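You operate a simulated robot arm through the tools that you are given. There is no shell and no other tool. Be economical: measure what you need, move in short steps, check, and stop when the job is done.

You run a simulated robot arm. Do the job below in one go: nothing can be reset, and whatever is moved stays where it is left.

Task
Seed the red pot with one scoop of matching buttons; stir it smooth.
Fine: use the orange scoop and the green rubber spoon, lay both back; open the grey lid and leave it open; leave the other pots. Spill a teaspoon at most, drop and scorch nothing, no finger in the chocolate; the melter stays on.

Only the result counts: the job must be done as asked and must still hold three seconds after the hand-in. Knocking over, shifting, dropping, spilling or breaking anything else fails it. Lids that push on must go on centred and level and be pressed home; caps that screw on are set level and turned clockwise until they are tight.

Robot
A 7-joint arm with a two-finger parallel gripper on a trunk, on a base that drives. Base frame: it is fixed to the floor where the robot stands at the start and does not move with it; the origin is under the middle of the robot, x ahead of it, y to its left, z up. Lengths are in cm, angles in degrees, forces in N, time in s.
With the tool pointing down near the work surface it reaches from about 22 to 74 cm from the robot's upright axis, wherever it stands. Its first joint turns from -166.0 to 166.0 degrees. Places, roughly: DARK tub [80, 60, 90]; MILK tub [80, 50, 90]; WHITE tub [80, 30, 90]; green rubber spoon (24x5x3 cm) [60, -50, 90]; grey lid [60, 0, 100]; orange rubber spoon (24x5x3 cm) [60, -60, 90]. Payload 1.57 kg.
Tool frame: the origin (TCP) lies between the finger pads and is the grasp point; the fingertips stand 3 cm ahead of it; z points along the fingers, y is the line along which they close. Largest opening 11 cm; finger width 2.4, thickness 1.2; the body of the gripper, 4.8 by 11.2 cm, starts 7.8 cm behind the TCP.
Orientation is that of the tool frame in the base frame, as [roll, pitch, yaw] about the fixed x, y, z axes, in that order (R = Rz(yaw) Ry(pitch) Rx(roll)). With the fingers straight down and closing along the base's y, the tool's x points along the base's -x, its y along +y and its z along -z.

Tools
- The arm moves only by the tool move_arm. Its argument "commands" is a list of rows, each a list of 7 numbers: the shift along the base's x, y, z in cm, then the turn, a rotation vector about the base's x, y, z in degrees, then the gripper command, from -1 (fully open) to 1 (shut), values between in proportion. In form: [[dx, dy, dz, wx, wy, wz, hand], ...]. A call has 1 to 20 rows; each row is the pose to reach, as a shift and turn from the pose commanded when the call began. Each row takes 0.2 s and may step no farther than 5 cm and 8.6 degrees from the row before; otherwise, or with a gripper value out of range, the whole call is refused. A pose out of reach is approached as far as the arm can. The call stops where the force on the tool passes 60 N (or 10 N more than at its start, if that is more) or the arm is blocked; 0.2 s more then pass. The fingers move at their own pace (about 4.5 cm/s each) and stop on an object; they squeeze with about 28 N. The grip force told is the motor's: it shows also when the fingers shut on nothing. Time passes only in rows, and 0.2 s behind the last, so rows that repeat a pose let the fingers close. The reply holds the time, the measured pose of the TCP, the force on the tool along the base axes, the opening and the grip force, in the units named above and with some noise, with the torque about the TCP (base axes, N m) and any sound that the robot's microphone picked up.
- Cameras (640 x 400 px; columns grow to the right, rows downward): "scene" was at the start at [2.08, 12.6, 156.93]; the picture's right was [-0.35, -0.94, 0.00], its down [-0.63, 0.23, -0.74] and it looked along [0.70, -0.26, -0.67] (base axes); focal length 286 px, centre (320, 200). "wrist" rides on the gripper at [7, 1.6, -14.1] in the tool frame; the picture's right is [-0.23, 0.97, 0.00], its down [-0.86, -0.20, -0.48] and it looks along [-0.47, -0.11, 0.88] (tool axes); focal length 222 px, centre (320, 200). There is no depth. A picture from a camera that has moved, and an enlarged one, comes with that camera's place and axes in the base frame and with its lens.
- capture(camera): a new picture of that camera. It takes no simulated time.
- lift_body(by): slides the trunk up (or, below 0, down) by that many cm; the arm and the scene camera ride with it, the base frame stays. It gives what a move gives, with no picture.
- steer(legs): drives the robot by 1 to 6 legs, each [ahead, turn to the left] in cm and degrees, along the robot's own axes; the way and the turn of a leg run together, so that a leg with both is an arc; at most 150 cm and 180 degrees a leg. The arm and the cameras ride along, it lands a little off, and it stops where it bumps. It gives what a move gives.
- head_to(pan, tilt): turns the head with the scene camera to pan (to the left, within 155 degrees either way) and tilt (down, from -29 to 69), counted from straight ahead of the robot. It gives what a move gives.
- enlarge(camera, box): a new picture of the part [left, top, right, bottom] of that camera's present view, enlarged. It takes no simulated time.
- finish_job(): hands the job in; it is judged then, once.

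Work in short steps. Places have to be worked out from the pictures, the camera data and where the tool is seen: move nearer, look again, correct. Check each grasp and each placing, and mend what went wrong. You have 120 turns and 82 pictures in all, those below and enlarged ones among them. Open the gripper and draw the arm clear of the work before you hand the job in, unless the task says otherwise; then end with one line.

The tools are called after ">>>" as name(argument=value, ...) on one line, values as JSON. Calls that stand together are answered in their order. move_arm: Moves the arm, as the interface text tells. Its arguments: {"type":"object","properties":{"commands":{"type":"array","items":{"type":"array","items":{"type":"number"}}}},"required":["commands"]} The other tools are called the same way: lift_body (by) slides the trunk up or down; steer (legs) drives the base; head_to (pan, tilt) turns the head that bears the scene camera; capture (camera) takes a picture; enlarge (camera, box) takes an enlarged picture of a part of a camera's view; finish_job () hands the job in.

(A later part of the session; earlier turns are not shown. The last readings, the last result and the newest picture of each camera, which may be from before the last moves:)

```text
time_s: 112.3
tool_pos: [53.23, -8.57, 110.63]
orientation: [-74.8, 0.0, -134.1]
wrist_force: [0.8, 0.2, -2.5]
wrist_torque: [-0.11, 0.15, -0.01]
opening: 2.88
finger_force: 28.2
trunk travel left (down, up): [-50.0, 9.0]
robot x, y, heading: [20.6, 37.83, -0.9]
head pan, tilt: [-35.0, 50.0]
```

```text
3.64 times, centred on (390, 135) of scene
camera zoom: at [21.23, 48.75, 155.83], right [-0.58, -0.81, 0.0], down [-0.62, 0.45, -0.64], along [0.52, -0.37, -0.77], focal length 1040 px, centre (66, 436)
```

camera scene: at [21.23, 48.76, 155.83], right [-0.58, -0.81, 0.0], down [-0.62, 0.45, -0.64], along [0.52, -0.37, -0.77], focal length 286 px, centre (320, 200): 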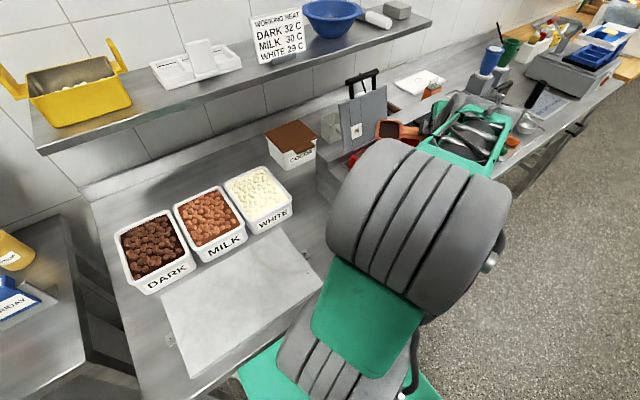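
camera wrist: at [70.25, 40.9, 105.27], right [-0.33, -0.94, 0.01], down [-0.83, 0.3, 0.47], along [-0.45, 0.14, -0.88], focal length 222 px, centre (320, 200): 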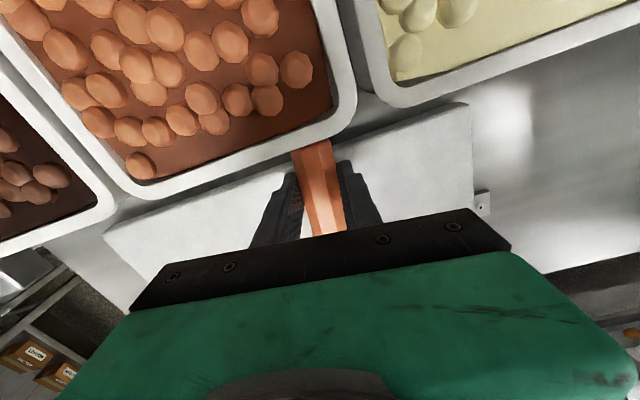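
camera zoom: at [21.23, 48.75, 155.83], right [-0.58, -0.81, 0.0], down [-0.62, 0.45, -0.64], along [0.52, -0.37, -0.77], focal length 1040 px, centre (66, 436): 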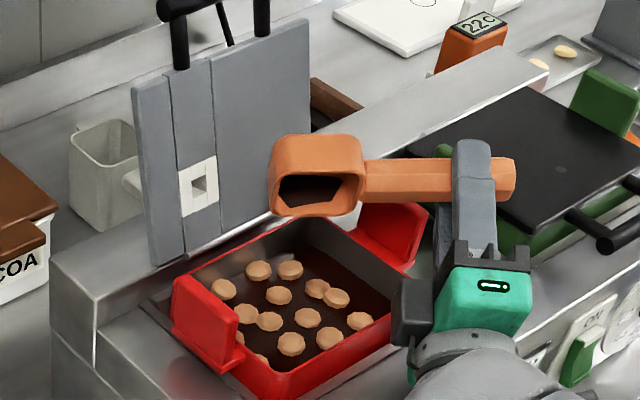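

The buttons fell into the pot. The bowl's inside still looks dark, so I roll a further 20° to make sure it empties.

>>> move_arm(commands=[[0, 0, 0, -4.5, -4.6, 0, 1], [0, 0, 0, -9, -9.2, 0, 1], [0, 0, 0, -13.5, -13.8, 0, 1], [0, 0, 0, -15, -15.4, 0, 1], [0, 0, 0, -15, -15.4, 0, 1], [0, 0, 0, -15, -15.4, 0, 1], [0, 0, 0, -15, -15.4, 0, 1]])

>>> enlarge(camera="scene", box=[320, 80, 460, 190])

```text
time_s: 113.9
tool_pos: [55.8, -12.1, 115.57]
orientation: [-52.3, 0.1, -134.1]
wrist_force: [0.6, -0.1, -0.7]
wrist_torque: [-0.1, 0.12, -0.01]
opening: 2.88
finger_force: 28.2
out of reach, approached as far as the arm can: row 2, 3, 4, 5, 6, 7
trunk travel left (down, up): [-50.0, 9.0]
robot x, y, heading: [20.09, 37.87, -0.6]
head pan, tilt: [-35.0, 50.0]
```

```text
3.64 times, centred on (390, 135) of scene
camera zoom: at [16.58, 49.65, 156.2], right [-0.58, -0.81, -0.01], down [-0.6, 0.44, -0.66], along [0.54, -0.38, -0.75], focal length 1040 px, centre (66, 436)
```

zoom: 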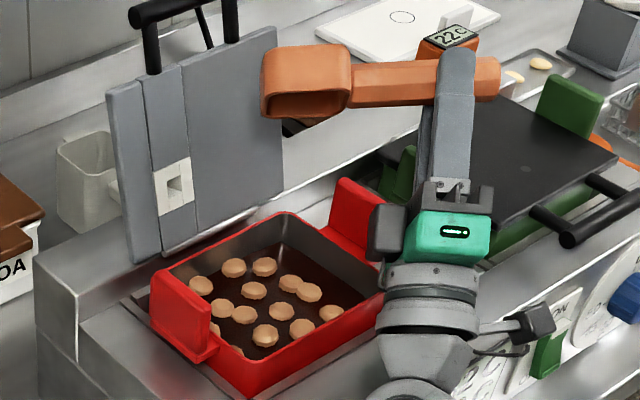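

The scoop is empty and the buttons lie in the pot, with nothing spilled that I can see. I roll the hand back upright.

>>> move_arm(commands=[[-0.6, 1, 0, 5.4, 5.6, 0, 1], [-1.2, 2, 0, 10.8, 11.2, 0, 1], [-1.9, 3, 0, 16.2, 16.7, 0, 1], [-2.6, 3.6, 0, 21.6, 22.3, 0, 1], [-2.6, 3.6, 0, 27, 27.8, 0, 1], [-2.6, 3.6, 0, 32.4, 33.4, 0, 1], [-2.6, 3.6, 0, 37.8, 39, 0, 1], [-2.6, 3.6, 0, 43.2, 44.5, 0, 1], [-2.6, 3.6, 0, 48.6, 50.1, 0, 1], [-2.6, 3.6, 0, 54, 55.7, 0, 1], [-2.6, 3.6, 0, 59.4, 61.2, 0, 1], [-2.6, 3.6, 0, 64.8, 66.8, 0, 1], [-2.6, 3.6, 0, 70.2, 72.4, 0, 1], [-2.6, 3.6, 0, 75.6, 77.9, 0, 1], [-2.6, 3.6, 0, 81, 83.5, 0, 1], [-2.6, 3.6, 0, 86.4, 89.1, 0, 1], [-2.6, 3.6, 0, 89, 91.3, 0, 1]])

```text
time_s: 117.5
tool_pos: [54.74, -9.12, 114.21]
orientation: [179.0, 0.2, -134.3]
wrist_force: [0.3, 0.1, -2.0]
wrist_torque: [-0.08, 0.08, -0.01]
opening: 2.87
finger_force: 27.6
trunk travel left (down, up): [-50.0, 9.0]
robot x, y, heading: [20.49, 37.45, -0.6]
head pan, tilt: [-35.0, 50.0]
```

Upright again, with the torque reading showing an emptied scoop. Now I bring it back over its place (TCP at about (52.3, 21.8)), pointing to +x.

>>> move_arm(commands=[[-1, 3, 0, 0, 0, -4.6, 1], [-2, 6, 0, 0, 0, -9.2, 1], [-3, 9, 0, 0, 0, -13.8, 1], [-3, 12, 0, 0, 0, -18.4, 1], [-3, 15, 0, 0, 0, -23, 1], [-3, 18, 0, 0, 0, -27.6, 1], [-3, 21, 0, 0, 0, -32.2, 1], [-3, 24, 0, 0, 0, -36.8, 1], [-2.6, 27.5, 0, 0, 0, -41.4, 1], [-2.4, 30.9, 0, 0, 0, -45.7, 1], [-2.4, 30.9, -4, 0, 0, -45.7, 1], [-2.4, 30.9, -8, 0, 0, -45.7, 1], [-2.4, 30.9, -12, 0, 0, -45.7, 1], [-2.4, 30.9, -16, 0, 0, -45.7, 1], [-2.4, 30.9, -20, 0, 0, -45.7, 1]])

>>> capture(camera="wrist")

```text
time_s: 120.7
tool_pos: [52.27, 21.7, 94.32]
orientation: [179.2, 0.3, -180.0]
wrist_force: [-0.3, 0.4, -2.2]
wrist_torque: [0.0, 0.12, 0.04]
opening: 2.87
finger_force: 28.5
trunk travel left (down, up): [-50.0, 9.0]
robot x, y, heading: [20.59, 38.08, -0.6]
head pan, tilt: [-35.0, 50.0]
```

```text
18 pictures are left
camera wrist: at [45.3, 23.18, 108.43], right [0.23, 0.97, 0.01], down [0.85, -0.21, 0.48], along [0.47, -0.1, -0.88], focal length 222 px, centre (320, 200)
```

wrist: 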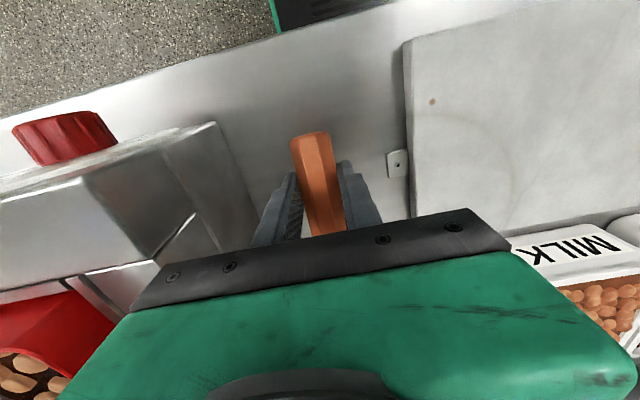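

In place above its spot. I lower to the bench, release gently and rise.

>>> move_arm(commands=[[0, 0, -2.5, 0, 0, 0, 1], [0, 0, -4.5, 0, 0, 0, 1], [0, 0, -5.5, 0, 0, 0, 1], [0, 0, -6.1, 0, 0, 0, 1], [0, 0, -6.1, 0, 0, 0, 1]])

>>> move_arm(commands=[[0, 0, 0.1, 0, 0, 0, 0.7], [0, 0, 0.1, 0, 0, 0, 0.2], [0, 0, 0.1, 0, 0, 0, -0.2], [0, 0, 0.1, 0, 0, 0, -0.2], [0, 0, 0.1, 0, 0, 0, -0.2], [0, 0, 3, 0, 0, 0, -0.2], [0, 0, 7, 0, 0, 0, -0.2], [0, 0, 11, 0, 0, 0, -0.2], [0, 0, 15, 0, 0, 0, -0.2], [0, 0, 20, 0, 0, 0, -0.2], [0, 0, 25, 0, 0, 0, -0.2]])

>>> capture(camera="wrist")

```text
time_s: 121.7
tool_pos: [52.44, 21.79, 89.0]
orientation: [179.5, 0.9, -179.9]
wrist_force: [-15.0, 13.2, 36.2]
wrist_torque: [-0.26, 1.08, -0.48]
opening: 2.86
finger_force: 27.2
trunk travel left (down, up): [-50.0, 9.0]
robot x, y, heading: [20.48, 37.95, -0.6]
head pan, tilt: [-35.0, 50.0]
stopped in row 5: the force on the tool passed its limit (the readings are from after the stop); the commanded pose is now the measured one
```

```text
time_s: 122.8
tool_pos: [52.47, 22.24, 89.06]
orientation: [179.2, 0.7, -179.4]
wrist_force: [-12.0, 29.8, 37.2]
wrist_torque: [0.02, 0.75, -0.5]
opening: 3.96
finger_force: 0.0
trunk travel left (down, up): [-50.0, 9.0]
robot x, y, heading: [20.62, 37.64, -0.3]
head pan, tilt: [-35.0, 50.0]
stopped in row 5: the force on the tool passed its limit (the readings are from after the stop); the commanded pose is now the measured one
```

```text
17 pictures are left
camera wrist: at [45.39, 23.58, 103.12], right [0.22, 0.98, 0.02], down [0.85, -0.2, 0.49], along [0.48, -0.09, -0.87], focal length 222 px, centre (320, 200)
```

wrist: 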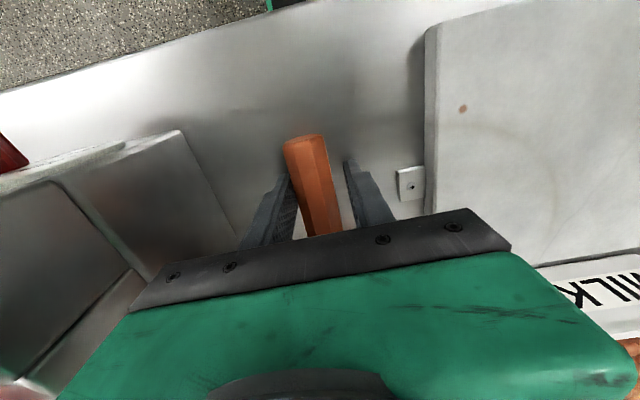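

The fingertips were pressing on the bench. I raise slightly first, then open fully and go up.

>>> move_arm(commands=[[0, -0.3, 0.4, 0, 0, 0, 0.25], [0, -0.4, 0.8, 0, 0, 0, 0.1], [0, -0.4, 0.8, 0, 0, 0, -0.2], [0, -0.4, 0.8, 0, 0, 0, -0.2], [0, -0.4, 0.8, 0, 0, 0, -0.2]])

>>> move_arm(commands=[[0, 0, 2, 0, 0, 0, -0.2], [0, 0, 5, 0, 0, 0, -0.2], [0, 0, 9, 0, 0, 0, -0.2], [0, 0, 13, 0, 0, 0, -0.2], [0, 0, 18, 0, 0, 0, -0.2], [0, 0, 23, 0, 0, 0, -0.2], [0, 0, 28, 0, 0, 0, -0.2]])

>>> capture(camera="wrist")

```text
time_s: 124.0
tool_pos: [52.78, 21.4, 89.71]
orientation: [179.4, 0.7, -179.8]
wrist_force: [0.1, 0.1, 0.3]
wrist_torque: [0.04, 0.0, 0.01]
opening: 6.6
finger_force: 0.0
trunk travel left (down, up): [-50.0, 9.0]
robot x, y, heading: [20.28, 37.54, -0.6]
head pan, tilt: [-35.0, 50.0]
```

```text
time_s: 125.6
tool_pos: [52.74, 21.39, 117.72]
orientation: [179.3, 0.6, -179.6]
wrist_force: [0.0, -0.4, -0.2]
wrist_torque: [0.01, 0.02, 0.03]
opening: 6.61
finger_force: 0.0
trunk travel left (down, up): [-50.0, 9.0]
robot x, y, heading: [20.53, 37.68, -0.7]
head pan, tilt: [-35.0, 50.0]
```

```text
16 pictures are left
camera wrist: at [45.67, 22.75, 131.71], right [0.22, 0.98, 0.02], down [0.85, -0.2, 0.49], along [0.48, -0.09, -0.87], focal length 222 px, centre (320, 200)
```

wrist: 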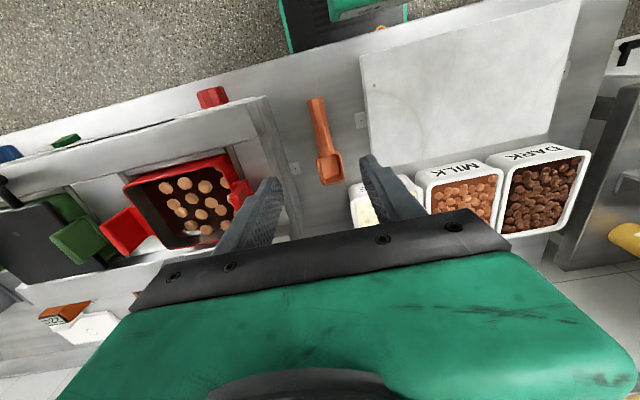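

The scoop is back at its place and the pot shows its buttons. Now I drive over to the right, to stand between the pot and the spoons.

>>> steer(legs=[[-25, 0.6], [0, -90], [62, 0], [0, 90], [17, 0]])

>>> head_to(pan=-15, tilt=50)

>>> capture(camera="scene")

>>> capture(camera="wrist")

```text
time_s: 139.2
tool_pos: [45.34, -39.61, 117.55]
orientation: [179.3, 0.7, -178.3]
wrist_force: [-0.4, 0.0, 0.1]
wrist_torque: [0.01, 0.0, -0.01]
opening: 6.62
finger_force: 0.0
trunk travel left (down, up): [-50.0, 9.0]
robot x, y, heading: [12.75, -23.91, 0.9]
head pan, tilt: [-35.0, 50.0]
```

```text
time_s: 140.0
tool_pos: [45.23, -39.71, 117.63]
orientation: [179.3, 0.7, -178.4]
wrist_force: [-0.7, -0.5, 0.7]
wrist_torque: [0.01, -0.02, 0.01]
opening: 6.61
finger_force: 0.0
trunk travel left (down, up): [-50.0, 9.0]
robot x, y, heading: [12.91, -23.71, 0.5]
head pan, tilt: [-15.0, 50.0]
```

```text
15 pictures are left
camera scene: at [14.23, -10.49, 155.83], right [-0.25, -0.97, 0.0], down [-0.74, 0.19, -0.64], along [0.62, -0.16, -0.77], focal length 286 px, centre (320, 200)
```

scene: 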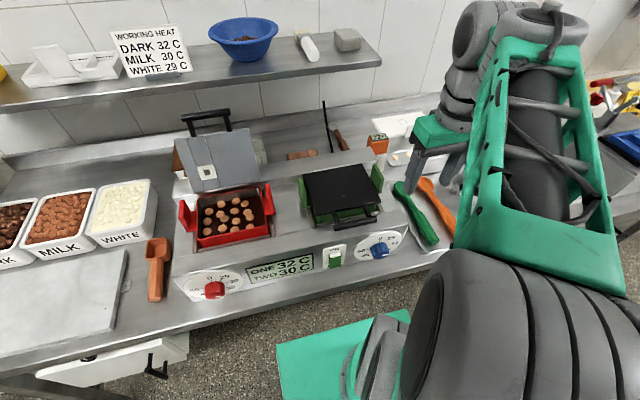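

```text
14 pictures are left
camera wrist: at [38.15, -38.44, 131.67], right [0.2, 0.98, 0.02], down [0.85, -0.18, 0.49], along [0.48, -0.08, -0.87], focal length 222 px, centre (320, 200)
```

wrist: 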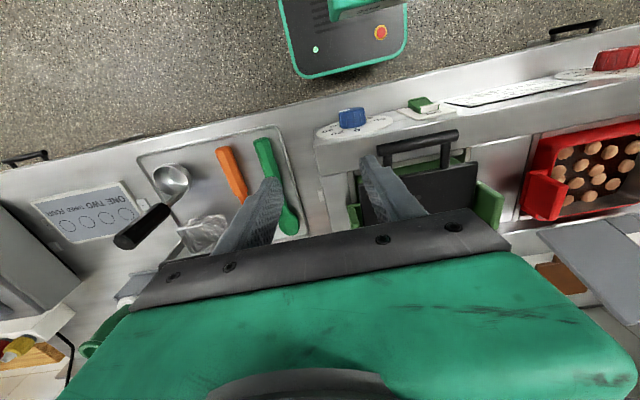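

From both views, the green spoon lies along x from (47, −51.5) to (70, −51.8), the orange one 8 cm farther right. I'll grip its handle with the hand tilted forward 55°, so that with the hand upright the blade later points steeply down. First I go to the pre-grasp pose.

>>> move_arm(commands=[[0, -1.5, 0, 0, -7, 0, 0], [0, -3, 0, 0, -14, 0, 0], [0, -4.5, -1, 0, -21, 0, 0], [0, -6, -2, 0, -28, 0, 0], [0, -7.5, -4, 0, -35, 0, 0], [0, -9, -6, 0, -42, 0, 0], [0, -10.5, -9, 0, -49, -1, 0], [-0.3, -11.8, -12, 0, -55, -2, 0], [-0.3, -11.8, -15, 0, -55, -2, 0], [-0.3, -11.8, -18, 0, -55, -2, 0]])

>>> capture(camera="scene")

>>> capture(camera="wrist")

```text
time_s: 142.2
tool_pos: [45.0, -51.61, 99.51]
orientation: [-179.9, 55.7, 179.9]
wrist_force: [0.5, -0.2, 0.7]
wrist_torque: [0.0, 0.0, -0.04]
opening: 5.49
finger_force: 0.2
trunk travel left (down, up): [-50.0, 9.0]
robot x, y, heading: [12.6, -23.97, 0.8]
head pan, tilt: [-15.0, 50.0]
```

```text
13 pictures are left
camera scene: at [14.24, -10.49, 155.83], right [-0.25, -0.97, 0.0], down [-0.74, 0.19, -0.64], along [0.62, -0.16, -0.77], focal length 286 px, centre (320, 200)
```

scene: 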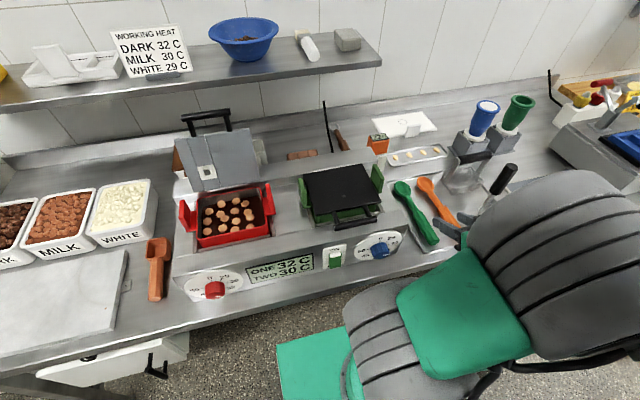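

```text
12 pictures are left
camera wrist: at [29.4, -49.94, 101.84], right [0.13, 0.97, 0.19], down [0.09, -0.2, 0.98], along [0.99, -0.11, -0.11], focal length 222 px, centre (320, 200)
```

wrist: 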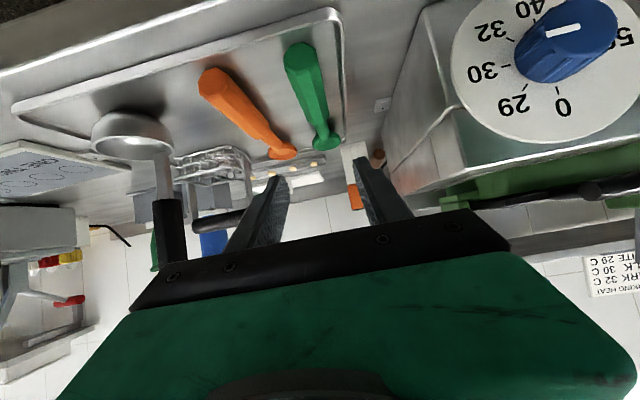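

The spoon's handle sits at y≈−51.2 under the open fingers. I advance down onto it at x≈53 and close.

>>> move_arm(commands=[[2, 0.3, -3, 0, 0, 0, 0], [4, 0.3, -6, 0, 0, 0, 0], [6, 0.3, -8.5, 0, 0, 0, 0], [7.5, 0.3, -10, 0, 0, 0, 0], [8, 0.3, -10.6, 0, 0, 0, 0]])

>>> move_arm(commands=[[0, 0, 0, 0, 0, 0, 0.5], [0, 0, 0, 0, 0, 0, 1], [0, 0, 0, 0, 0, 0, 1], [0, 0, 0, 0, 0, 0, 1], [0, 0, 0, 0, 0, 0, 1]])

>>> enlarge(camera="wrist", box=[200, 20, 440, 240])

```text
time_s: 143.5
tool_pos: [52.6, -51.58, 89.77]
orientation: [-179.2, 56.4, -179.7]
wrist_force: [-19.1, 2.1, 28.2]
wrist_torque: [1.15, -0.05, 0.73]
opening: 5.74
finger_force: 1.3
trunk travel left (down, up): [-50.0, 9.0]
robot x, y, heading: [12.28, -23.95, 0.7]
head pan, tilt: [-15.0, 50.0]
stopped in row 5: the force on the tool passed its limit (the readings are from after the stop); the commanded pose is now the measured one
```

```text
time_s: 144.3
tool_pos: [52.99, -50.81, 89.73]
orientation: [179.6, 56.8, -179.9]
wrist_force: [-0.6, 5.0, 17.2]
wrist_torque: [0.17, -0.55, -0.04]
opening: 2.89
finger_force: 22.7
trunk travel left (down, up): [-50.0, 9.0]
robot x, y, heading: [12.76, -24.02, 0.8]
head pan, tilt: [-15.0, 50.0]
stopped in row 4: the force on the tool passed its limit (the readings are from after the stop); the commanded pose is now the measured one
```

```text
1.82 times, centred on (320, 130) of wrist
camera zoom: at [37.38, -49.29, 91.64], right [0.12, 0.97, 0.19], down [0.07, -0.2, 0.98], along [0.99, -0.1, -0.09], focal length 404 px, centre (320, 327)
```

zoom: 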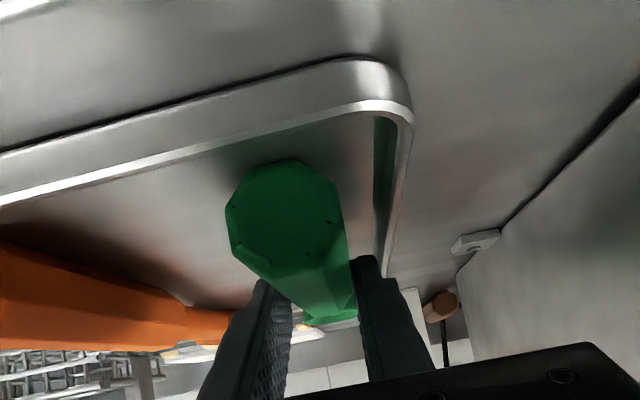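

The fingers hold the handle (2.89 cm); the left finger may have brushed the tray rim. I firm up the grip and lift gently.

>>> move_arm(commands=[[0, 0, 0.2, 0, 0, 0, 1], [0, 0, 0.6, 0, 0, 0, 1], [0, 0, 1.2, 0, 0, 0, 1], [0, 0, 2.5, 0, 0, 0, 1], [0, 0, 5, 0, 0, 0, 1], [0, 0, 8, 0, 0, 0, 1], [0, 0, 12, 0, 0, 0, 1], [0, 0, 16, 0, 0, 0, 1], [0, 0, 20, 0, 0, 0, 1]])

>>> capture(camera="scene")

```text
time_s: 146.3
tool_pos: [52.84, -50.99, 109.43]
orientation: [179.4, 56.4, 179.7]
wrist_force: [-0.2, -0.1, -0.8]
wrist_torque: [0.03, 0.05, 0.04]
opening: 2.87
finger_force: 27.5
trunk travel left (down, up): [-50.0, 9.0]
robot x, y, heading: [12.25, -24.16, 0.7]
head pan, tilt: [-15.0, 50.0]
```

```text
10 pictures are left
camera scene: at [14.17, -10.47, 155.82], right [-0.25, -0.97, 0.0], down [-0.74, 0.19, -0.64], along [0.62, -0.16, -0.77], focal length 286 px, centre (320, 200)
```

scene: 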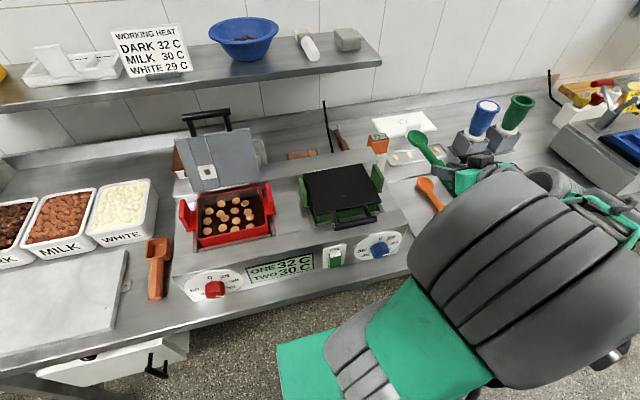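

The spoon is held, pointing ahead and level. I raise it and bring the hand upright so that the blade points down about 56°, then go across high above the green pot to above the red pot.

>>> move_arm(commands=[[0, 0, 3, 0, 4, 0, 1], [-1, 1, 6, 0, 11, 0, 1], [-2, 2, 9, 0, 18, 0, 1], [-3, 3, 12, 0, 25, 0, 1], [-4, 4, 15, 0, 32, 0, 1], [-5, 5, 17, 0, 39, 0, 1], [-6, 6, 18, 0, 46, 0, 1], [-7, 6, 18, 0, 52, 0, 1], [-7, 6, 18, 0, 56, 0, 1]])

>>> move_arm(commands=[[0, 3.5, 0, 0, 0, 0, 1], [0.5, 7, 0, 0, 0, 0, 1], [1, 10.5, 0, 0, 0, 0, 1], [1.5, 14, 0, 0, 0, 0, 1], [2, 17.5, 0, 0, 0, 0, 1], [2.5, 21, 0, 0, 0, 0, 1], [3, 24.5, 0, 0, 0, 0, 1], [3.5, 28, 0, 0, 2, 0, 1], [4, 31.5, 0, 0, 4, 0, 1], [4.5, 35, 0, 0, 6, 0, 1], [5.5, 38.5, 0, 0, 8, 0, 1], [6.5, 42, 0, 0, 10, 0, 1], [7.5, 45, 0, 0, 10, 0, 1]])

>>> capture(camera="scene")

```text
time_s: 148.3
tool_pos: [47.12, -45.93, 123.37]
orientation: [-176.2, 3.0, 180.0]
wrist_force: [-0.6, 0.2, -0.8]
wrist_torque: [0.04, 0.04, 0.0]
opening: 2.85
finger_force: 28.2
out of reach, approached as far as the arm can: row 6, 7, 8, 9
trunk travel left (down, up): [-50.0, 9.0]
robot x, y, heading: [12.87, -23.92, 0.7]
head pan, tilt: [-15.0, 50.0]
```

```text
time_s: 151.2
tool_pos: [54.63, -0.9, 123.31]
orientation: [-176.4, -7.0, 179.8]
wrist_force: [0.4, 0.0, -0.8]
wrist_torque: [0.03, 0.02, 0.01]
opening: 2.87
finger_force: 27.6
trunk travel left (down, up): [-50.0, 9.0]
robot x, y, heading: [12.44, -23.96, 0.6]
head pan, tilt: [-15.0, 50.0]
```

```text
9 pictures are left
camera scene: at [14.21, -10.41, 155.82], right [-0.25, -0.97, 0.0], down [-0.74, 0.19, -0.64], along [0.62, -0.16, -0.77], focal length 286 px, centre (320, 200)
```

scene: 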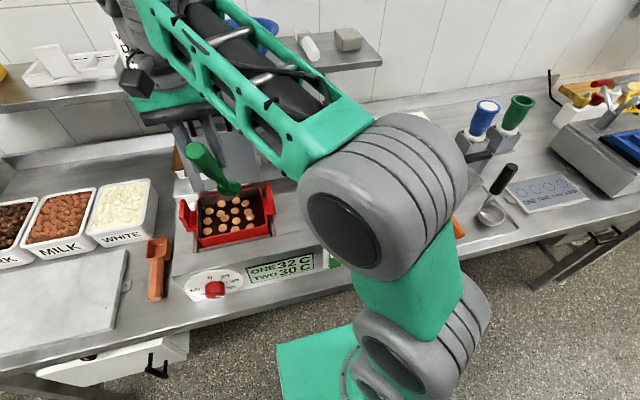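

The blade hangs over the pot with its tip at about (61, −1.5, 106). I lower it toward the chocolate.

>>> move_arm(commands=[[0, 1, -2.5, 0, 0, 0, 1], [0, 1, -5, 0, 0, 0, 1], [0, 1, -7, 0, 0, 0, 1], [0, 1, -8.5, 0, 0, 0, 1], [0, 1, -9.5, 0, 0, 0, 1]])

>>> enlarge(camera="scene", box=[150, 120, 310, 260])

```text
time_s: 152.3
tool_pos: [54.55, 0.27, 114.02]
orientation: [-176.3, -7.0, 179.9]
wrist_force: [0.5, -0.4, -0.5]
wrist_torque: [0.0, -0.01, 0.0]
opening: 2.84
finger_force: 27.8
trunk travel left (down, up): [-50.0, 9.0]
robot x, y, heading: [13.03, -23.91, 0.5]
head pan, tilt: [-15.0, 50.0]
```

```text
2.86 times, centred on (230, 190) of scene
camera zoom: at [14.18, -10.46, 155.83], right [-0.25, -0.97, 0.0], down [-0.74, 0.19, -0.64], along [0.62, -0.16, -0.77], focal length 817 px, centre (577, 229)
```

zoom: 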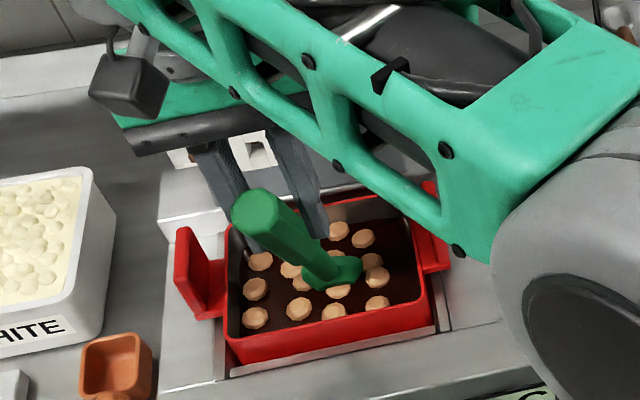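

The blade is at about surface level. I lower 2.5 cm further and check for bottom contact.

>>> move_arm(commands=[[0, 0, -0.6, 0, 0, 0, 1], [0, 0, -1.2, 0, 0, 0, 1], [0, 0, -1.8, 0, 0, 0, 1], [0, 0, -2.4, 0, 0, 0, 1]])

>>> enlarge(camera="scene", box=[170, 150, 290, 260])

```text
time_s: 153.3
tool_pos: [53.97, 0.0, 111.96]
orientation: [-176.6, -6.7, -179.9]
wrist_force: [-23.2, 1.0, 42.4]
wrist_torque: [-0.38, 0.83, -0.23]
opening: 2.94
finger_force: 28.6
trunk travel left (down, up): [-50.0, 9.0]
robot x, y, heading: [12.72, -23.6, 1.1]
head pan, tilt: [-15.0, 50.0]
```

```text
3.64 times, centred on (230, 205) of scene
camera zoom: at [13.58, -10.6, 155.91], right [-0.24, -0.97, 0.0], down [-0.74, 0.19, -0.65], along [0.63, -0.16, -0.76], focal length 1040 px, centre (647, 182)
```

zoom: 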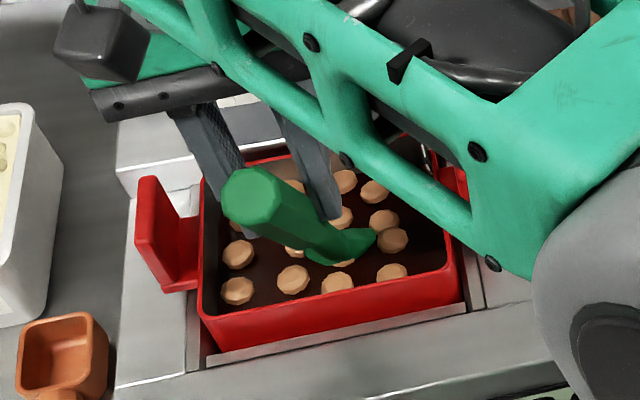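

It touched the pot's bottom (42 N). I rise 1.2 cm and start a first slow elliptical stir.

>>> move_arm(commands=[[0, -0.27, 0.8, 0, 0, 0, 1], [0, -0.27, 1.2, 0, 0, 0, 1], [1, -0.27, 1.2, 0, 0, 0, 1], [1.9, -0.27, 1.2, 0, 0, 0, 1], [1.73, 1.36, 1.2, 0, 0, 0, 1], [1.24, 2.7, 1.2, 0, 0, 0, 1], [0.52, 3.53, 1.2, 0, 0, 0, 1], [-0.31, 3.71, 1.2, 0, 0, 0, 1], [-1.1, 3.19, 1.2, 0, 0, 0, 1], [-1.72, 2.08, 1.2, 0, 0, 0, 1], [-2.06, 0.56, 1.2, 0, 0, 0, 1], [-2.06, -1.1, 1.2, 0, 0, 0, 1], [-1.72, -2.62, 1.2, 0, 0, 0, 1], [-1.1, -3.73, 1.2, 0, 0, 0, 1], [-0.31, -4.25, 1.2, 0, 0, 0, 1], [0.52, -4.07, 1.2, 0, 0, 0, 1], [1.24, -3.24, 1.2, 0, 0, 0, 1], [1.73, -1.9, 1.2, 0, 0, 0, 1], [1.9, -0.27, 1.2, 0, 0, 0, 1]])

>>> enlarge(camera="scene", box=[170, 150, 290, 260])

```text
time_s: 157.3
tool_pos: [56.38, -0.16, 112.67]
orientation: [-176.2, -7.1, 179.9]
wrist_force: [0.1, -0.3, -0.8]
wrist_torque: [-0.01, -0.01, 0.01]
opening: 2.84
finger_force: 27.5
trunk travel left (down, up): [-50.0, 9.0]
robot x, y, heading: [12.78, -23.77, 0.7]
head pan, tilt: [-15.0, 50.0]
```

```text
3.64 times, centred on (230, 205) of scene
camera zoom: at [14.18, -10.44, 155.82], right [-0.25, -0.97, 0.0], down [-0.74, 0.19, -0.64], along [0.62, -0.16, -0.77], focal length 1040 px, centre (647, 182)
```

zoom: 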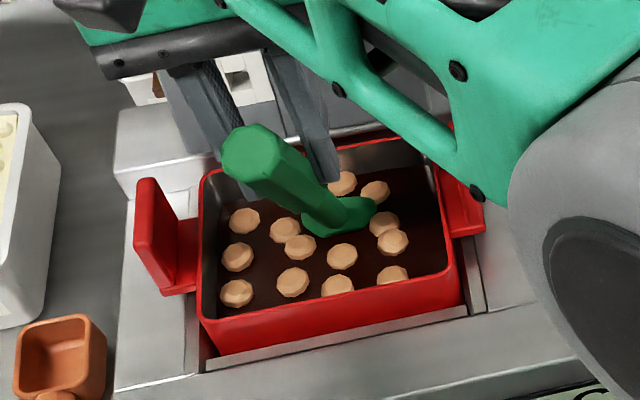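

No sideways resistance, and the blade dips about 3 cm into the chocolate. I keep stirring in ellipses, two rounds per call.

>>> move_arm(commands=[[-0.38, 2.35, -0.2, 0, 0, 0, 1], [-1.38, 3.8, -0.2, 0, 0, 0, 1], [-2.62, 3.8, -0.2, 0, 0, 0, 1], [-3.62, 2.35, -0.2, 0, 0, 0, 1], [-4, 0, -0.2, 0, 0, 0, 1], [-3.62, -2.35, -0.2, 0, 0, 0, 1], [-2.62, -3.8, -0.2, 0, 0, 0, 1], [-1.38, -3.8, -0.2, 0, 0, 0, 1], [-0.38, -2.35, -0.2, 0, 0, 0, 1], [0, 0, -0.2, 0, 0, 0, 1], [-0.38, 2.35, -0.2, 0, 0, 0, 1], [-1.38, 3.8, -0.2, 0, 0, 0, 1], [-2.62, 3.8, -0.2, 0, 0, 0, 1], [-3.62, 2.35, -0.2, 0, 0, 0, 1], [-4, 0, -0.2, 0, 0, 0, 1], [-3.62, -2.35, -0.2, 0, 0, 0, 1], [-2.62, -3.8, -0.2, 0, 0, 0, 1], [-1.38, -3.8, -0.2, 0, 0, 0, 1], [-0.38, -2.35, -0.2, 0, 0, 0, 1], [0, 0, 0, 0, 0, 0, 1]])

>>> move_arm(commands=[[-0.38, 2.35, -0.2, 0, 0, 0, 1], [-1.38, 3.8, -0.2, 0, 0, 0, 1], [-2.62, 3.8, -0.2, 0, 0, 0, 1], [-3.62, 2.35, -0.2, 0, 0, 0, 1], [-4, 0, -0.2, 0, 0, 0, 1], [-3.62, -2.35, -0.2, 0, 0, 0, 1], [-2.62, -3.8, -0.2, 0, 0, 0, 1], [-1.38, -3.8, -0.2, 0, 0, 0, 1], [-0.38, -2.35, -0.2, 0, 0, 0, 1], [0, 0, -0.2, 0, 0, 0, 1], [-0.38, 2.35, -0.2, 0, 0, 0, 1], [-1.38, 3.8, -0.2, 0, 0, 0, 1], [-2.62, 3.8, -0.2, 0, 0, 0, 1], [-3.62, 2.35, -0.2, 0, 0, 0, 1], [-4, 0, -0.2, 0, 0, 0, 1], [-3.62, -2.35, -0.2, 0, 0, 0, 1], [-2.62, -3.8, -0.2, 0, 0, 0, 1], [-1.38, -3.8, -0.2, 0, 0, 0, 1], [-0.38, -2.35, -0.2, 0, 0, 0, 1], [0, 0, 0, 0, 0, 0, 1]])

>>> move_arm(commands=[[-0.38, 2.35, -0.2, 0, 0, 0, 1], [-1.38, 3.8, -0.2, 0, 0, 0, 1], [-2.62, 3.8, -0.2, 0, 0, 0, 1], [-3.62, 2.35, -0.2, 0, 0, 0, 1], [-4, 0, -0.2, 0, 0, 0, 1], [-3.62, -2.35, -0.2, 0, 0, 0, 1], [-2.62, -3.8, -0.2, 0, 0, 0, 1], [-1.38, -3.8, -0.2, 0, 0, 0, 1], [-0.38, -2.35, -0.2, 0, 0, 0, 1], [0, 0, -0.2, 0, 0, 0, 1], [-0.38, 2.35, -0.2, 0, 0, 0, 1], [-1.38, 3.8, -0.2, 0, 0, 0, 1], [-2.62, 3.8, -0.2, 0, 0, 0, 1], [-3.62, 2.35, -0.2, 0, 0, 0, 1], [-4, 0, -0.2, 0, 0, 0, 1], [-3.62, -2.35, -0.2, 0, 0, 0, 1], [-2.62, -3.8, -0.2, 0, 0, 0, 1], [-1.38, -3.8, -0.2, 0, 0, 0, 1], [-0.38, -2.35, -0.2, 0, 0, 0, 1], [0, 0, 0, 0, 0, 0, 1]])

>>> enlarge(camera="scene", box=[170, 150, 290, 260])

```text
time_s: 161.6
tool_pos: [56.37, -0.12, 112.8]
orientation: [-176.3, -7.0, 179.8]
wrist_force: [-0.1, -0.4, -1.7]
wrist_torque: [0.0, 0.03, 0.02]
opening: 2.88
finger_force: 28.3
trunk travel left (down, up): [-50.0, 9.0]
robot x, y, heading: [13.01, -23.96, 0.7]
head pan, tilt: [-15.0, 50.0]
```

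```text
time_s: 165.8
tool_pos: [56.56, -0.16, 112.68]
orientation: [-176.3, -7.0, 179.8]
wrist_force: [-0.2, -0.4, -1.6]
wrist_torque: [-0.01, -0.02, 0.03]
opening: 2.89
finger_force: 27.8
trunk travel left (down, up): [-50.0, 9.0]
robot x, y, heading: [12.63, -23.91, 0.7]
head pan, tilt: [-15.0, 50.0]
```

```text
time_s: 169.9
tool_pos: [56.46, -0.13, 112.71]
orientation: [-176.3, -7.0, 179.9]
wrist_force: [0.0, 1.1, -1.9]
wrist_torque: [0.01, 0.01, 0.0]
opening: 2.87
finger_force: 28.1
trunk travel left (down, up): [-50.0, 9.0]
robot x, y, heading: [12.73, -23.6, 0.5]
head pan, tilt: [-15.0, 50.0]
```

```text
3.64 times, centred on (230, 205) of scene
camera zoom: at [14.18, -10.43, 155.82], right [-0.25, -0.97, 0.0], down [-0.74, 0.19, -0.64], along [0.62, -0.16, -0.77], focal length 1040 px, centre (647, 182)
```

zoom: 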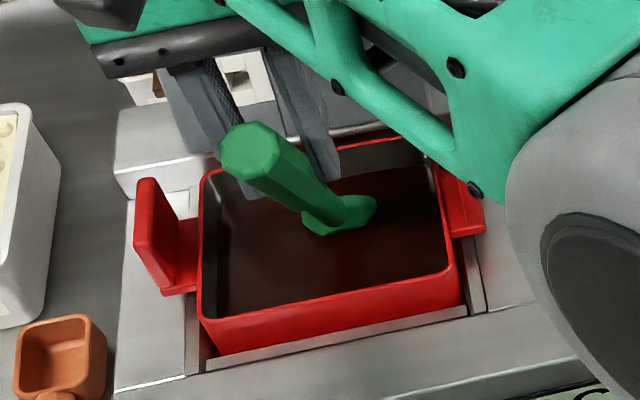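

The pot now looks uniformly smooth, with no buttons left. I do one more round for certainty, then raise the blade just above the chocolate and let it drip.

>>> move_arm(commands=[[-0.38, 2.35, -0.2, 0, 0, 0, 1], [-1.38, 3.8, -0.2, 0, 0, 0, 1], [-2.62, 3.8, -0.2, 0, 0, 0, 1], [-3.62, 2.35, -0.2, 0, 0, 0, 1], [-4, 0, -0.2, 0, 0, 0, 1], [-3.62, -2.35, -0.2, 0, 0, 0, 1], [-2.62, -3.8, -0.2, 0, 0, 0, 1], [-1.38, -3.8, -0.2, 0, 0, 0, 1], [-0.38, -2.35, -0.2, 0, 0, 0, 1], [0, 0, 0, 0, 0, 0, 1], [-1, 0, 1, 0, 0, 0, 1], [-2, 0, 2, 0, 0, 0, 1], [-2, 0, 3.5, 0, 0, 0, 1], [-2, 0, 5, 0, 0, 0, 1], [-2, 0, 6, 0, 0, 0, 1], [-2, 0, 6, 0, 0, 0, 1], [-2, 0, 6, 0, 0, 0, 1], [-2, 0, 6, 0, 0, 0, 1], [-2, 0, 6, 0, 0, 0, 1], [-2, 0, 6, 0, 0, 0, 1]])

>>> move_arm(commands=[[0, 0.4, 0, 0, 0, 0, 1], [0, -0.4, 0, 0, 0, 0, 1], [0, 0.4, 0, 0, 0, 0, 1], [0, -0.4, 0, 0, 0, 0, 1], [0, 0, 0, 0, 0, 0, 1], [0, 0, 0, 0, 0, 0, 1], [0, 0, 0, 0, 0, 0, 1], [0, 0, 0, 0, 0, 0, 1], [0, 0, 0, 0, 0, 0, 1], [0, 0, 0, 0, 0, 0, 1], [0, 0, 0, 0, 0, 0, 1], [0, 0, 0, 0, 0, 0, 1], [0, 0, 0, 0, 0, 0, 1], [0, 0, 0, 0, 0, 0, 1], [0, 0, 0, 0, 0, 0, 1], [0, 0, 0, 0, 0, 0, 1], [0, 0, 0, 0, 0, 0, 1], [0, 0, 0, 0, 0, 0, 1], [0, 0, 0, 0, 0, 0, 1], [0, 0, 0, 0, 0, 0, 1]])

>>> enlarge(camera="scene", box=[170, 150, 290, 260])

```text
time_s: 174.2
tool_pos: [54.59, -0.1, 118.62]
orientation: [-176.4, -7.0, 179.8]
wrist_force: [-0.5, -0.4, -1.1]
wrist_torque: [0.02, 0.0, -0.02]
opening: 2.88
finger_force: 27.8
trunk travel left (down, up): [-50.0, 9.0]
robot x, y, heading: [12.83, -24.04, 0.8]
head pan, tilt: [-15.0, 50.0]
```

```text
time_s: 178.3
tool_pos: [54.62, -0.18, 118.72]
orientation: [-176.2, -6.9, 179.8]
wrist_force: [-0.5, -1.0, -0.3]
wrist_torque: [-0.04, -0.01, 0.02]
opening: 2.85
finger_force: 27.8
trunk travel left (down, up): [-50.0, 9.0]
robot x, y, heading: [13.02, -24.02, 0.5]
head pan, tilt: [-15.0, 50.0]
```

```text
3.64 times, centred on (230, 205) of scene
camera zoom: at [14.18, -10.46, 155.83], right [-0.25, -0.97, 0.0], down [-0.74, 0.19, -0.64], along [0.62, -0.16, -0.77], focal length 1040 px, centre (647, 182)
```

zoom: 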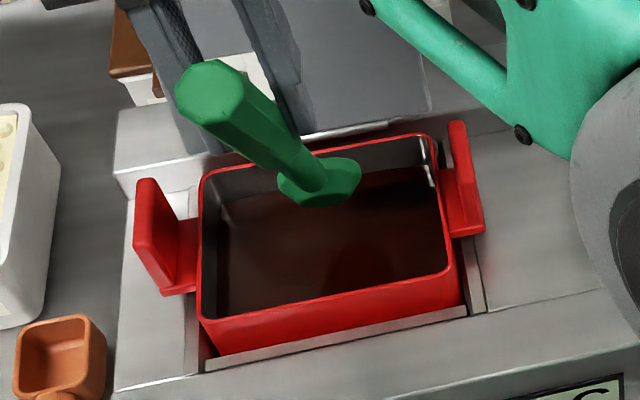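

The chocolate is smooth and the spoon isn't dripping. I raise it and carry it back the same high way, over to above its place in the tray.

>>> move_arm(commands=[[0, 0, 2.5, 0, 0, 0, 1], [0, 0, 5, 0, 0, 0, 1], [-0.5, -3, 5, 0.3, 0, 0, 1], [-1, -6.5, 5, 0.6, 0, 0, 1], [-1.5, -10, 5, 0.9, -1, 0, 1], [-2, -13.5, 5, 1.2, -2, 0, 1], [-2.5, -17, 5, 1.5, -3, 0, 1], [-3, -20.5, 5, 1.8, -4, 0, 1], [-3.5, -24, 5, 2.1, -5, 0, 1], [-4, -27.5, 5, 2.4, -6, 0, 1], [-4.5, -31, 5, 2.7, -7, 0, 1], [-5, -34.5, 5, 3, -8, 0, 1], [-5.5, -38, 5, 3.3, -9, 0, 1], [-6.5, -41.5, 5, 3.6, -10, 0, 1], [-7.5, -45, 5, 3.6, -10, 0, 1]])

>>> move_arm(commands=[[1, -1, -0.5, 0, -7, 0, 1], [2, -2, -1.5, 0, -14, 0, 1], [3, -3, -3, 0, -21, 0, 1], [4, -4, -5, 0, -28, 0, 1], [5, -5, -7, 0, -35, 0, 1], [5.8, -5.8, -9, 0, -42, 0, 1], [5.8, -5.8, -11, 0, -49, 0, 1], [5.8, -5.8, -14, 0, -53.5, 0, 1]])

```text
time_s: 181.6
tool_pos: [47.06, -45.32, 123.68]
orientation: [-179.9, 3.0, 179.9]
wrist_force: [-0.1, 0.3, -1.3]
wrist_torque: [-0.02, 0.07, 0.0]
opening: 2.86
finger_force: 27.7
trunk travel left (down, up): [-50.0, 9.0]
robot x, y, heading: [12.46, -24.07, 0.6]
head pan, tilt: [-15.0, 50.0]
```

```text
time_s: 183.3
tool_pos: [48.72, -50.93, 124.59]
orientation: [179.1, 35.1, 179.9]
wrist_force: [-0.4, 0.6, -0.7]
wrist_torque: [0.02, 0.07, 0.0]
opening: 2.89
finger_force: 28.1
out of reach, approached as far as the arm can: row 1, 2, 4, 5, 6, 7, 8
trunk travel left (down, up): [-50.0, 9.0]
robot x, y, heading: [12.91, -23.91, 0.9]
head pan, tilt: [-15.0, 50.0]
```

The high position limits the tilt (35° so far). I lower first, then complete the tilt to 56°.

>>> move_arm(commands=[[0.5, 0, -3, 0, 0, 0, 1], [1, 0, -6, 0, 0, 0, 1], [2, 0, -9, 0, 0, 0, 1], [3, 0, -12, 0, -4, 0, 1], [4, 0, -14, 0, -10, 0, 1], [4.1, 0, -16, 0, -16, 0, 1], [4.1, 0, -18, 0, -21.3, 0, 1]])

>>> capture(camera="scene")

```text
time_s: 184.9
tool_pos: [48.74, -51.13, 124.34]
orientation: [179.2, 34.9, 180.0]
wrist_force: [-0.4, -0.4, -1.0]
wrist_torque: [-0.04, 0.06, 0.01]
opening: 2.88
finger_force: 27.9
out of reach, approached as far as the arm can: row 1, 2, 3, 4, 5, 6, 7
trunk travel left (down, up): [-50.0, 9.0]
robot x, y, heading: [12.59, -24.07, 0.6]
head pan, tilt: [-15.0, 50.0]
```

```text
3 pictures are left
camera scene: at [14.17, -10.48, 155.83], right [-0.25, -0.97, 0.0], down [-0.74, 0.19, -0.64], along [0.62, -0.16, -0.77], focal length 286 px, centre (320, 200)
```

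scene: 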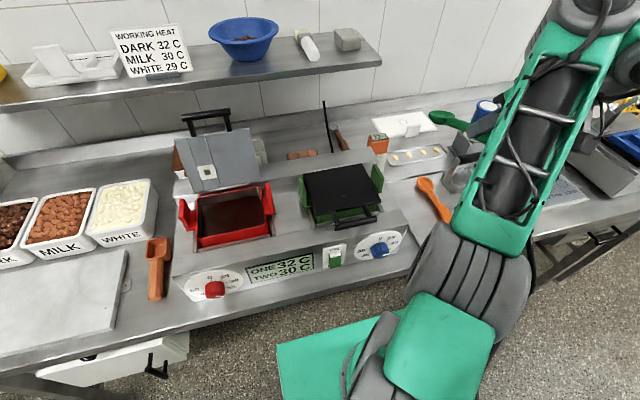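

The posture is stuck at a joint limit, so I back out to upright, lower there, and will tilt again at a lower height as I did when picking it up.

>>> move_arm(commands=[[0, 0, 0, 0, 7, 0, 1], [0, 0.5, 0, 0, 14, 0, 1], [-1, 1, 0, 0, 21, 0, 1], [-2, 1, -1, 0, 28, 0, 1], [-2.5, 1, -2, 0, 35, 0, 1], [-2.5, 1, -5, 0, 35, 0, 1], [-2.5, 1, -8, 0, 35, 0, 1], [-2.5, 1, -11, 0, 35, 0, 1]])

```text
time_s: 186.8
tool_pos: [46.49, -49.77, 113.62]
orientation: [179.2, 0.0, 179.9]
wrist_force: [0.8, 0.6, -0.9]
wrist_torque: [0.02, 0.0, 0.0]
opening: 2.88
finger_force: 28.1
trunk travel left (down, up): [-50.0, 9.0]
robot x, y, heading: [12.52, -24.42, 0.9]
head pan, tilt: [-15.0, 50.0]
```

Upright at z≈113.6. Now I tilt forward while sinking slowly.

>>> move_arm(commands=[[0.5, -0.2, 0, 0, -6, 0, 1], [1, -0.4, 0, 0, -12, 0, 1], [1.5, -0.6, -0.5, 0, -18, 0, 1], [2, -0.8, -1, 0, -24, 0, 1], [2.5, -1, -2, 0, -30, 0, 1], [3, -1.2, -3, 0, -36, 0, 1]])

```text
time_s: 188.2
tool_pos: [47.61, -54.01, 121.01]
orientation: [178.2, 32.0, 180.0]
wrist_force: [0.2, 0.4, -1.4]
wrist_torque: [0.0, 0.02, -0.01]
opening: 2.85
finger_force: 28.5
out of reach, approached as far as the arm can: row 3, 4, 5, 6
trunk travel left (down, up): [-50.0, 9.0]
robot x, y, heading: [12.33, -24.09, 0.7]
head pan, tilt: [-15.0, 50.0]
```

Stuck again at about 32°. Forward tilts worked well at longer reach, so I go upright and back the base off by 14 cm.

>>> move_arm(commands=[[0, 0.5, 0, 0, 7, 0, 1], [-0.5, 1, 0, 0, 14, 0, 1], [-1, 2, -1, 0, 21, 0, 1], [-1.5, 3, -1, 0, 28, 0, 1], [-1.5, 3.5, -2, 0, 32, 0, 1]])

>>> steer(legs=[[-14, 0]])

>>> move_arm(commands=[[2.5, 0, 0, 0, 0, 0, 1], [5, 0, 0, 0, 0, 0, 1], [7.5, 0, -1, 0, 0, 0, 1], [10, 0, -2, 0, 0, 0, 1], [12.5, 0, -3, 0, -6, 0, 1], [14, -0.3, -3.5, 0, -12, 0, 1], [15, -0.6, -4, 0, -18, 0, 1], [16, -0.9, -5, 0, -24, 0, 1], [17, -1.2, -6, 0, -30, 0, 1]])

```text
time_s: 189.3
tool_pos: [46.0, -50.5, 118.84]
orientation: [178.2, -0.1, 180.0]
wrist_force: [0.1, 0.1, 0.1]
wrist_torque: [-0.06, 0.03, 0.0]
opening: 2.86
finger_force: 28.7
trunk travel left (down, up): [-50.0, 9.0]
robot x, y, heading: [12.43, -24.06, 0.8]
head pan, tilt: [-15.0, 50.0]
```

```text
time_s: 190.7
tool_pos: [31.8, -50.72, 118.81]
orientation: [178.3, -0.1, 179.9]
wrist_force: [-0.2, -1.2, -0.3]
wrist_torque: [-0.01, 0.01, 0.0]
opening: 2.88
finger_force: 28.4
trunk travel left (down, up): [-50.0, 9.0]
robot x, y, heading: [-1.29, -24.22, 0.4]
head pan, tilt: [-15.0, 50.0]
```

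```text
time_s: 192.7
tool_pos: [49.32, -55.08, 121.51]
orientation: [176.8, 27.1, -179.9]
wrist_force: [-0.4, 0.0, -0.9]
wrist_torque: [0.02, 0.05, 0.06]
opening: 2.87
finger_force: 27.9
out of reach, approached as far as the arm can: row 8, 9
trunk travel left (down, up): [-50.0, 9.0]
robot x, y, heading: [-1.11, -24.21, 0.5]
head pan, tilt: [-15.0, 50.0]
```

Same limit; the tilt works best straight ahead of the robot. I'll retract upright off the bench and move the base so that the spoon's place lies straight in front.

>>> move_arm(commands=[[-2, 1, 0, 0, 7, 0, 1], [-5, 2, 0, 0, 14, 0, 1], [-8, 3, 0, 0, 21, 0, 1], [-11, 4, 0, 0, 27, 0, 1], [-14, 4.4, 0, 3, 27, 0, 1], [-17, 4.4, 0, 3, 27, 0, 1]])

>>> steer(legs=[[0, -90], [26.5, 0], [0, 90]])

```text
time_s: 194.1
tool_pos: [32.26, -50.44, 121.75]
orientation: [174.0, 0.2, 179.3]
wrist_force: [-0.4, 0.3, -1.6]
wrist_torque: [0.0, 0.01, 0.01]
opening: 2.85
finger_force: 28.0
trunk travel left (down, up): [-50.0, 9.0]
robot x, y, heading: [-1.11, -24.12, 0.8]
head pan, tilt: [-15.0, 50.0]
```

```text
time_s: 203.7
tool_pos: [32.91, -76.59, 121.72]
orientation: [174.0, 0.1, -179.9]
wrist_force: [-0.1, -0.1, -0.5]
wrist_torque: [0.0, 0.02, 0.03]
opening: 2.86
finger_force: 27.6
trunk travel left (down, up): [-50.0, 9.0]
robot x, y, heading: [-1.19, -50.84, 1.3]
head pan, tilt: [-15.0, 50.0]
```

Now the spoon's place is straight ahead. I bring the hand to y≈−51, fix the small roll, and tilt forward while reaching.

>>> move_arm(commands=[[1, 3, 0, -1, 0, 0, 1], [2, 6.3, 0, -2, 0, 0, 1], [3, 9.6, 0, -3, 0, 0, 1], [4, 12.8, 0, -4, 0, 0, 1], [5, 16, 0, -5, 0, 0, 1], [7, 19.2, 0, -6, 0, 0, 1], [9, 22.4, 0, -6, 0, 0, 1], [11, 25.6, 0, -6, 0, 0, 1], [13, 25.6, 0, -6, 0, 0, 1]])

>>> move_arm(commands=[[1, 0, 0, 0, -7, 0, 1], [2, 0, -0.5, 0, -14, 0, 1], [3, 0, -1, 0, -21, 0, 1], [4, 0, -2, 0, -28, 0, 1], [5, 0, -3, 0, -35, 0, 1], [6, 0, -5, 0, -42, 0, 1], [7, 0, -8, 0, -49, 0, 1], [7.2, 0, -11, 0, -56, 0, 1]])

```text
time_s: 205.7
tool_pos: [45.88, -50.98, 121.54]
orientation: [180.0, 0.1, -179.9]
wrist_force: [0.7, -0.1, -0.9]
wrist_torque: [-0.03, 0.02, -0.03]
opening: 2.84
finger_force: 28.4
trunk travel left (down, up): [-50.0, 9.0]
robot x, y, heading: [-0.74, -50.66, 1.4]
head pan, tilt: [-15.0, 50.0]
```

```text
time_s: 207.5
tool_pos: [53.09, -51.0, 110.72]
orientation: [-179.9, 56.1, -179.8]
wrist_force: [-0.6, -0.2, -0.7]
wrist_torque: [-0.01, 0.04, 0.04]
opening: 2.87
finger_force: 27.7
trunk travel left (down, up): [-50.0, 9.0]
robot x, y, heading: [-1.07, -50.8, 1.4]
head pan, tilt: [-15.0, 50.0]
```

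Exactly the picking pose, 21 cm above. I lower it straight down toward the tray, slowly at the end.

>>> move_arm(commands=[[-0.2, 0, -4, 0, 0, 0, 1], [-0.2, 0, -8, 0, 0, 0, 1], [-0.2, 0, -12, 0, 0, 0, 1], [-0.2, 0, -15, 0, 0, 0, 1], [-0.2, 0, -17.5, 0, 0, 0, 1], [-0.2, 0, -19, 0, 0, 0, 1]])

>>> enlarge(camera="scene", box=[200, 100, 440, 280])

```text
time_s: 208.9
tool_pos: [52.95, -50.87, 91.7]
orientation: [-180.0, 56.1, -179.8]
wrist_force: [0.0, -0.3, -0.6]
wrist_torque: [0.01, 0.05, 0.0]
opening: 2.86
finger_force: 28.1
trunk travel left (down, up): [-50.0, 9.0]
robot x, y, heading: [-1.63, -50.4, 1.3]
head pan, tilt: [-15.0, 50.0]
```

```text
2.22 times, centred on (320, 190) of scene
camera zoom: at [0.22, -37.24, 155.83], right [-0.24, -0.97, 0.0], down [-0.74, 0.18, -0.64], along [0.62, -0.15, -0.77], focal length 635 px, centre (320, 222)
```

zoom: 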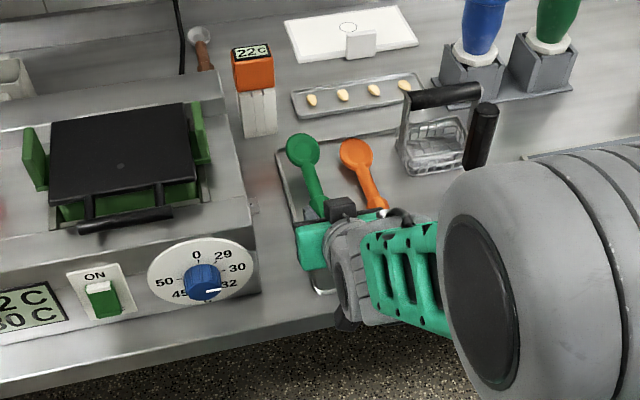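

The spoon is aligned over its tray place beside the orange one. I lower the last 1.8 cm.

>>> move_arm(commands=[[0, 0, -0.6, 0, 0, 0, 1], [0, 0, -1.2, 0, 0, 0, 1], [0, 0, -1.6, 0, 0, 0, 1], [0, 0, -1.9, 0, 0, 0, 1]])

```text
time_s: 209.9
tool_pos: [52.83, -50.89, 89.8]
orientation: [-180.0, 56.1, -179.9]
wrist_force: [-0.2, 0.8, -0.8]
wrist_torque: [0.02, 0.08, 0.03]
opening: 2.84
finger_force: 28.2
trunk travel left (down, up): [-50.0, 9.0]
robot x, y, heading: [-1.37, -51.07, 1.1]
head pan, tilt: [-15.0, 50.0]
```

No contact yet; I lower in small steps until it touches.

>>> move_arm(commands=[[0, 0, -0.3, 0, 0, 0, 1], [0, 0, -0.6, 0, 0, 0, 1], [0, 0, -0.6, 0, 0, 0, 1]])

```text
time_s: 210.7
tool_pos: [52.88, -50.98, 89.32]
orientation: [-180.0, 56.3, -179.9]
wrist_force: [-0.2, 0.3, 11.8]
wrist_torque: [0.0, 0.85, -0.02]
opening: 2.84
finger_force: 28.3
trunk travel left (down, up): [-50.0, 9.0]
robot x, y, heading: [-1.3, -50.49, 1.5]
head pan, tilt: [-15.0, 50.0]
```

The handle's end touched first, so the blade is a touch high. I rotate the blade down a few degrees.

>>> move_arm(commands=[[0, 0, 0.2, 0, 2, 0, 1], [0, 0, 0, 0, 4, 0, 1], [0, 0, -0.2, 0, 5, 0, 1], [0, 0, -0.2, 0, 5, 0, 1]])

```text
time_s: 211.7
tool_pos: [52.93, -50.98, 89.33]
orientation: [-179.9, 51.6, -179.9]
wrist_force: [3.4, 0.2, 30.2]
wrist_torque: [-0.03, -0.22, -0.01]
opening: 2.84
finger_force: 27.6
trunk travel left (down, up): [-50.0, 9.0]
robot x, y, heading: [-1.06, -50.4, 1.3]
head pan, tilt: [-15.0, 50.0]
```

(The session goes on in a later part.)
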